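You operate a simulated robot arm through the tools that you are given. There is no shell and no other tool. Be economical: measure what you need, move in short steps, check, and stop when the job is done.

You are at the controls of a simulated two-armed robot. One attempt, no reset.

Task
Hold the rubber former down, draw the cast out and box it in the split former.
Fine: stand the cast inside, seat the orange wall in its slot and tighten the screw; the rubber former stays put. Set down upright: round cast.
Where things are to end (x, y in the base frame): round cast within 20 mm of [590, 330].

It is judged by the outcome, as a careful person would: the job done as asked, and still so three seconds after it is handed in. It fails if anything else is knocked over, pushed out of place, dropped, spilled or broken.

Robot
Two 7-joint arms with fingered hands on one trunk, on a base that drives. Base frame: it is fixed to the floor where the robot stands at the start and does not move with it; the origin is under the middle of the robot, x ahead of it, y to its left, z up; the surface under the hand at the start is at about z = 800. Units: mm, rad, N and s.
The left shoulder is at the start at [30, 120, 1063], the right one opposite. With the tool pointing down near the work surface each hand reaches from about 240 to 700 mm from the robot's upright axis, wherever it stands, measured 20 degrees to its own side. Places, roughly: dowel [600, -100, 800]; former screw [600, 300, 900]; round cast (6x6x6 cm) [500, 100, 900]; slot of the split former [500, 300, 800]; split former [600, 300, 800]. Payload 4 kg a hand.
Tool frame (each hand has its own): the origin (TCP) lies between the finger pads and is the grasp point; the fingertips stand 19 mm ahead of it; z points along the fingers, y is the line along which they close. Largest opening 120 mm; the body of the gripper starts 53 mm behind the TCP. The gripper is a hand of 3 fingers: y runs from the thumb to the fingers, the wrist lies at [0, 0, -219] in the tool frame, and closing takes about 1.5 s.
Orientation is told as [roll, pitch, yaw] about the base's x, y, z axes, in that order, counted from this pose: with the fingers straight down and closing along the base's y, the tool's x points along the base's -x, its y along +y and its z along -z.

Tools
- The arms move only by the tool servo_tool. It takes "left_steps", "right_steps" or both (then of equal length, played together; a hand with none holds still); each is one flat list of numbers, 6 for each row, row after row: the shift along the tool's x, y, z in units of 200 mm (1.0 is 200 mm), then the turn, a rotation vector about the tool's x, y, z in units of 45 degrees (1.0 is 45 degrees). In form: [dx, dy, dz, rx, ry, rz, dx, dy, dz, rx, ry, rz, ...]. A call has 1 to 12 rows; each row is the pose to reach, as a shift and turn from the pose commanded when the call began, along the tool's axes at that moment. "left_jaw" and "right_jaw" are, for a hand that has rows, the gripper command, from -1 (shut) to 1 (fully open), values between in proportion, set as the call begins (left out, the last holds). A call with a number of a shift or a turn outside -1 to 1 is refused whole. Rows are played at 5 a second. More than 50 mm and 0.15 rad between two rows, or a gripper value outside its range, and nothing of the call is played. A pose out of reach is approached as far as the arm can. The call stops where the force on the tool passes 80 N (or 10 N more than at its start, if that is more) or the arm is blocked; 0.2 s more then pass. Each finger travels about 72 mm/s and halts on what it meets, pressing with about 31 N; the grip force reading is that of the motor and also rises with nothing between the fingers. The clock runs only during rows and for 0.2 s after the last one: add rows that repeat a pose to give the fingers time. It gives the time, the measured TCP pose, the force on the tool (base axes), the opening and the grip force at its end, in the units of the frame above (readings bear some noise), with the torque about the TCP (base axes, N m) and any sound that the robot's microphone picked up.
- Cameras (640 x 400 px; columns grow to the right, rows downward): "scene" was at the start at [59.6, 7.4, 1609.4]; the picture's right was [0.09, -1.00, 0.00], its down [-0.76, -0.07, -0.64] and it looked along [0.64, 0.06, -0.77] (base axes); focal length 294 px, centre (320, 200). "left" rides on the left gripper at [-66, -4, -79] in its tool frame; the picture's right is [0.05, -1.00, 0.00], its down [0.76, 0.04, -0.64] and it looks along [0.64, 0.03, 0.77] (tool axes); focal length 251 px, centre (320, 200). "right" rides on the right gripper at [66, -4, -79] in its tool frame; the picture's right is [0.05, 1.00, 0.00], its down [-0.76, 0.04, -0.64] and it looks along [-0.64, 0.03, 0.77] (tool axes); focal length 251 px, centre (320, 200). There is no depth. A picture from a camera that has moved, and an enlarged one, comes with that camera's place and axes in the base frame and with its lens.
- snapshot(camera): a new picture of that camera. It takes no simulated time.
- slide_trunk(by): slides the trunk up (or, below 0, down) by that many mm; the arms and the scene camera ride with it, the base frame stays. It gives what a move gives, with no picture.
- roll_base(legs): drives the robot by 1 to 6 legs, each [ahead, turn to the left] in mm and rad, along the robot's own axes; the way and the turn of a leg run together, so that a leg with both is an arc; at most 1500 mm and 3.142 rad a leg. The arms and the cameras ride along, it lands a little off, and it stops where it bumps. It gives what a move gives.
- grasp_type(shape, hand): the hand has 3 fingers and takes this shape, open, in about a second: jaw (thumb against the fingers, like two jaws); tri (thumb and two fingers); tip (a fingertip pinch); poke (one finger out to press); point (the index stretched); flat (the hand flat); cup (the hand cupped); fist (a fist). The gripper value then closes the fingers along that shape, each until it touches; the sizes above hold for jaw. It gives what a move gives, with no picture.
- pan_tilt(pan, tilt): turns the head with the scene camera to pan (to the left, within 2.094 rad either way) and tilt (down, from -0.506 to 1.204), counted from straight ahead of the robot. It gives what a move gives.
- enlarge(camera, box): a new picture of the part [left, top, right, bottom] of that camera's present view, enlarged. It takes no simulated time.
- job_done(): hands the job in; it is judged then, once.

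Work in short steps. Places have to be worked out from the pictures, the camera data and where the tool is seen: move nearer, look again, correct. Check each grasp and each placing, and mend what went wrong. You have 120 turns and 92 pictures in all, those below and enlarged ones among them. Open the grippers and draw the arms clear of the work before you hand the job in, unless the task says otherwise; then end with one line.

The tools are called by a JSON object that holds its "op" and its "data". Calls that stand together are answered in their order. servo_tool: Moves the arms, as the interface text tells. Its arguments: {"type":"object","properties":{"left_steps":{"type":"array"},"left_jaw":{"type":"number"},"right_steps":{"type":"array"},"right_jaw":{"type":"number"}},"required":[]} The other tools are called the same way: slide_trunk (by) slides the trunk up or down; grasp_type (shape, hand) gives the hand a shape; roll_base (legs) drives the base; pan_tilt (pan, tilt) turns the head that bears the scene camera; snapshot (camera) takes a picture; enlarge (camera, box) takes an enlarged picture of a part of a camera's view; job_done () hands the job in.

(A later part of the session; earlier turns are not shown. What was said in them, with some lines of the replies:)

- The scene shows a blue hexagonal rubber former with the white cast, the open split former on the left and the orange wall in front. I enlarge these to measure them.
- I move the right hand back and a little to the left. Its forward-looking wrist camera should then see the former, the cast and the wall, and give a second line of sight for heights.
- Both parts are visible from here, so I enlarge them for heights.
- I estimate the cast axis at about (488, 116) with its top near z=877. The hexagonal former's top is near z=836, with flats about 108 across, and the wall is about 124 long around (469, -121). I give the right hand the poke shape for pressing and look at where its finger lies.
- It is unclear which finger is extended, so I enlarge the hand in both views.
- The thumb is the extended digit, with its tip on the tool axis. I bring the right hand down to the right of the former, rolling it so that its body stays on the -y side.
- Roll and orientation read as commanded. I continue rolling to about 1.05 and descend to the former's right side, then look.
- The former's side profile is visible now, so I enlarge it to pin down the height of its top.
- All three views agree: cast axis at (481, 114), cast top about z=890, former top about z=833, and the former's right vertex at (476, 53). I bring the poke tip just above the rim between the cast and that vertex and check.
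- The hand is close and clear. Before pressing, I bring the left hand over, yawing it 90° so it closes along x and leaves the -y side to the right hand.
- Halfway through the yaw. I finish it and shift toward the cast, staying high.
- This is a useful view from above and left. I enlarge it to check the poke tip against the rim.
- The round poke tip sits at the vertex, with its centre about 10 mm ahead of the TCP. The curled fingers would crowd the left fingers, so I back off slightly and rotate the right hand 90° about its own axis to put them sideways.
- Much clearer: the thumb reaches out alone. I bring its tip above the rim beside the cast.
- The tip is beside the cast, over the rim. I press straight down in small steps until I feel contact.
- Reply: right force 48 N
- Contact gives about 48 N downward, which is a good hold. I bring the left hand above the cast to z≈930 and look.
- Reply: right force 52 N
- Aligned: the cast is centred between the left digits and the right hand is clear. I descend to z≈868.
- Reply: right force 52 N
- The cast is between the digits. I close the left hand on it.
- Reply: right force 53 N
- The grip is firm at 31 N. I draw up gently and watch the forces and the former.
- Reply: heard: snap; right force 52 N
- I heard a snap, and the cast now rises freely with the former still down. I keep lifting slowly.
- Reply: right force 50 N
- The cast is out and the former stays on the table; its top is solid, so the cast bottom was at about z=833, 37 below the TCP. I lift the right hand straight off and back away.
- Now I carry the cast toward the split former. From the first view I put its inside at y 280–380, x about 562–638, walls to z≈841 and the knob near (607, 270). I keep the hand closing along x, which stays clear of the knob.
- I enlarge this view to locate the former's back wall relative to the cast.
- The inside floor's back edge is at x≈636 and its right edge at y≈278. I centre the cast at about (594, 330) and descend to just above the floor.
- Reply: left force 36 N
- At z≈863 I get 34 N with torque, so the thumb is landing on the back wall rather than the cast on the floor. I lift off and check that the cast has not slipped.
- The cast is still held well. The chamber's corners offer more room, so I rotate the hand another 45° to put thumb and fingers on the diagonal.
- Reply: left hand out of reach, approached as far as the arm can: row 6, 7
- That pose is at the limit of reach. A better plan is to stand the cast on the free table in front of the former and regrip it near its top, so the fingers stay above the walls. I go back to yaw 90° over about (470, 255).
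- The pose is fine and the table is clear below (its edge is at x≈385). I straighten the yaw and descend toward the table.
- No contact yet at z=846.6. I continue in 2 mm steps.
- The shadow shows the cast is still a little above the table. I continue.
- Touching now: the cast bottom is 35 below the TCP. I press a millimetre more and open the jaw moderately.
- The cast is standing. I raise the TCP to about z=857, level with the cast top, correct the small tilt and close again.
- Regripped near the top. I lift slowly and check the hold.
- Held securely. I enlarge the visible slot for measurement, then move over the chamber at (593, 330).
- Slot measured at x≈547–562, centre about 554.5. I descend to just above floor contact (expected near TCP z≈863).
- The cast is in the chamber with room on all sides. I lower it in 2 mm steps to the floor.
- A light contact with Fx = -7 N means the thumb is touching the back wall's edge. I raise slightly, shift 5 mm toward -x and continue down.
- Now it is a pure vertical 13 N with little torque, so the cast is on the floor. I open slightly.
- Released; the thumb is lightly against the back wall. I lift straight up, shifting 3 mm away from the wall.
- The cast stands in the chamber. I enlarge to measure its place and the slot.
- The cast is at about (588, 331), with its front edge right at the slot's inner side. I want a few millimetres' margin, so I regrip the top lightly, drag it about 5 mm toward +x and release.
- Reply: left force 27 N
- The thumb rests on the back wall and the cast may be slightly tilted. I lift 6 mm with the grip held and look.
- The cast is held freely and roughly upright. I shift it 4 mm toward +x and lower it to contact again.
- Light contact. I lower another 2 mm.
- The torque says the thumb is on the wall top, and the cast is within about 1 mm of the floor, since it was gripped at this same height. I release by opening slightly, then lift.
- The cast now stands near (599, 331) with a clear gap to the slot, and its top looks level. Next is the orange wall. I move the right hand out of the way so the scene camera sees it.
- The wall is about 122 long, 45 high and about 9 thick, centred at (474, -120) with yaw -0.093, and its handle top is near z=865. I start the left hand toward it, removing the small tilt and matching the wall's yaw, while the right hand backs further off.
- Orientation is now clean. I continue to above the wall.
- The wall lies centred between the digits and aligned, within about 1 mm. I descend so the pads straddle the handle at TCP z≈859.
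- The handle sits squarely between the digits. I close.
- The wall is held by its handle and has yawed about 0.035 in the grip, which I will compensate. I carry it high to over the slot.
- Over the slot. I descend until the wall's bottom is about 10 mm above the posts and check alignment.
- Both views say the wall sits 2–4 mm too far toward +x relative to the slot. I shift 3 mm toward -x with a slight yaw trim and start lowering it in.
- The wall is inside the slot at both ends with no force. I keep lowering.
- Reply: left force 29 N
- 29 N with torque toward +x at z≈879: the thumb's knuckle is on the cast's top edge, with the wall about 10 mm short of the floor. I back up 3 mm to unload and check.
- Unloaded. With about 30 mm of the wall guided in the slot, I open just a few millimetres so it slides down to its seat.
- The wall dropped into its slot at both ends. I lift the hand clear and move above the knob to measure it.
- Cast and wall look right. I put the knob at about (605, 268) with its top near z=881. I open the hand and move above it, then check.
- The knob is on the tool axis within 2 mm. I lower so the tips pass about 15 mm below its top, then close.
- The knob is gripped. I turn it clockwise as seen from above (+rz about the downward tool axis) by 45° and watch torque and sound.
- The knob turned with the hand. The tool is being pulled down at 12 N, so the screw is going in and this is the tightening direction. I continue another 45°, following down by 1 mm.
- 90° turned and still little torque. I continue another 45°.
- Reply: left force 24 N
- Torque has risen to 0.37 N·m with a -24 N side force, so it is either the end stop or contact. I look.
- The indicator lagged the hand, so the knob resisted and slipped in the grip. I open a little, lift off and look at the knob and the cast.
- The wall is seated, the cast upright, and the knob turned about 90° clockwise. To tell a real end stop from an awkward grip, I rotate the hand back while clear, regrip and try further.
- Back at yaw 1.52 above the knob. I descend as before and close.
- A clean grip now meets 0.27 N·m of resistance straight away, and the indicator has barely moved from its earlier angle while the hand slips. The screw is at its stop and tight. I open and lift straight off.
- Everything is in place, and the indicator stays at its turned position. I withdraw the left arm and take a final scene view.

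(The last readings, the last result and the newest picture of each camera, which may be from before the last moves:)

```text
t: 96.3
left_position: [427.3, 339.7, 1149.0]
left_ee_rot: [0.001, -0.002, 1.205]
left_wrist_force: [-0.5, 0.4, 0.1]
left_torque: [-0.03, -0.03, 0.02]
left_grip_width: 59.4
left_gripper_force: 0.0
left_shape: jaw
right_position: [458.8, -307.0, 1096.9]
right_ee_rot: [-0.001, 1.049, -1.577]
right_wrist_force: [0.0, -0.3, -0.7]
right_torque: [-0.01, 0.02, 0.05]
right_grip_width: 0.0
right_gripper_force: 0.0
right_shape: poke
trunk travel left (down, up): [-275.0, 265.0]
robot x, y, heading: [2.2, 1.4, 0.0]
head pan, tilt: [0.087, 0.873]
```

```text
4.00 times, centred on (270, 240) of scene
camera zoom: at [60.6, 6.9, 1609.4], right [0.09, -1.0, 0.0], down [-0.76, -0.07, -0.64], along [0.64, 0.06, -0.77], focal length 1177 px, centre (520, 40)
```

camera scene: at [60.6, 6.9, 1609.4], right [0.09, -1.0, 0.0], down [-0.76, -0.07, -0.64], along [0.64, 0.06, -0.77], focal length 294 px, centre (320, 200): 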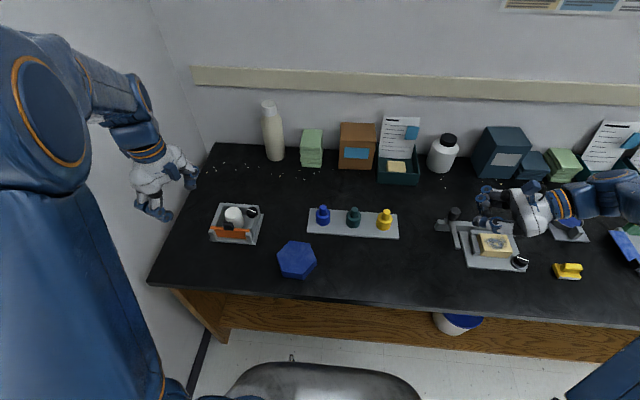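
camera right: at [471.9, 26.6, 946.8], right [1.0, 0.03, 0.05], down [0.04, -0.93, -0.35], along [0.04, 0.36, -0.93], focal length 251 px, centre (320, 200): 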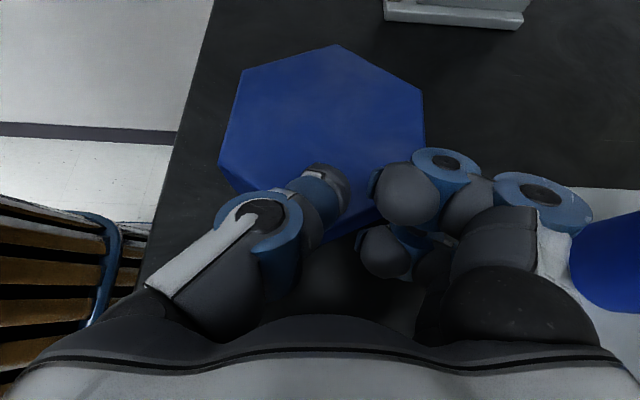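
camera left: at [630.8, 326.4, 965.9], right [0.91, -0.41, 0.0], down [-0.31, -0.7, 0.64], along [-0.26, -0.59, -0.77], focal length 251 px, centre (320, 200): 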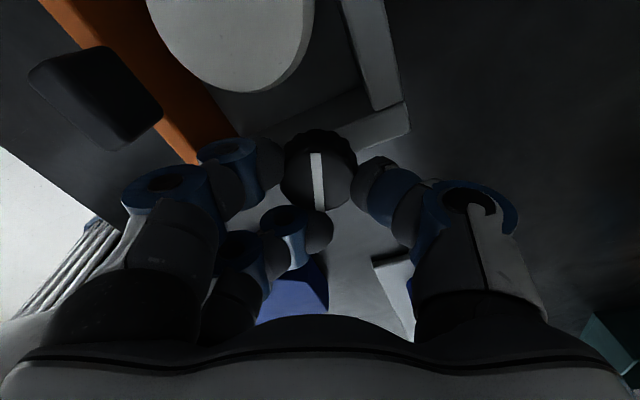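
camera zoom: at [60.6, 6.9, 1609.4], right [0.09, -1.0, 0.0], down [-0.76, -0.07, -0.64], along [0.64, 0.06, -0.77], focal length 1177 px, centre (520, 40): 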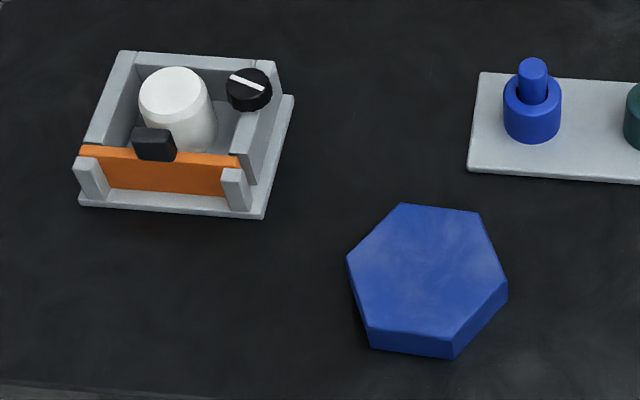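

The rubber former and the split former are where they started. The cast stands upright at about (601, 330) with the wall seated and the screw turned. I open the right hand too, then hand in.

{"op": "grasp_type", "data": {"shape": "jaw", "hand": "right"}}

{"op": "job_done", "data": {}}

```text
t: 97.2
left_position: [427.4, 339.4, 1149.6]
left_ee_rot: [-0.002, -0.001, 1.207]
left_wrist_force: [0.7, -0.4, -0.3]
left_torque: [0.0, 0.01, 0.0]
left_grip_width: 59.3
left_gripper_force: 0.1
left_shape: jaw
right_position: [458.4, -307.8, 1099.4]
right_ee_rot: [-0.003, 1.052, -1.575]
right_wrist_force: [0.5, 0.3, -0.3]
right_torque: [0.0, 0.02, 0.0]
right_grip_width: 120.0
right_gripper_force: 0.1
right_shape: jaw
trunk travel left (down, up): [-275.0, 265.0]
robot x, y, heading: [-0.9, 2.0, -0.004]
head pan, tilt: [0.087, 0.873]
```

```text
The job is handed in.
```

The job is handed in: the cast stands upright in the split former at about (601, 330), roughly 11 mm from target, with the orange wall in its slot, the screw turned about 90° clockwise until it resisted, and the rubber former where it started.
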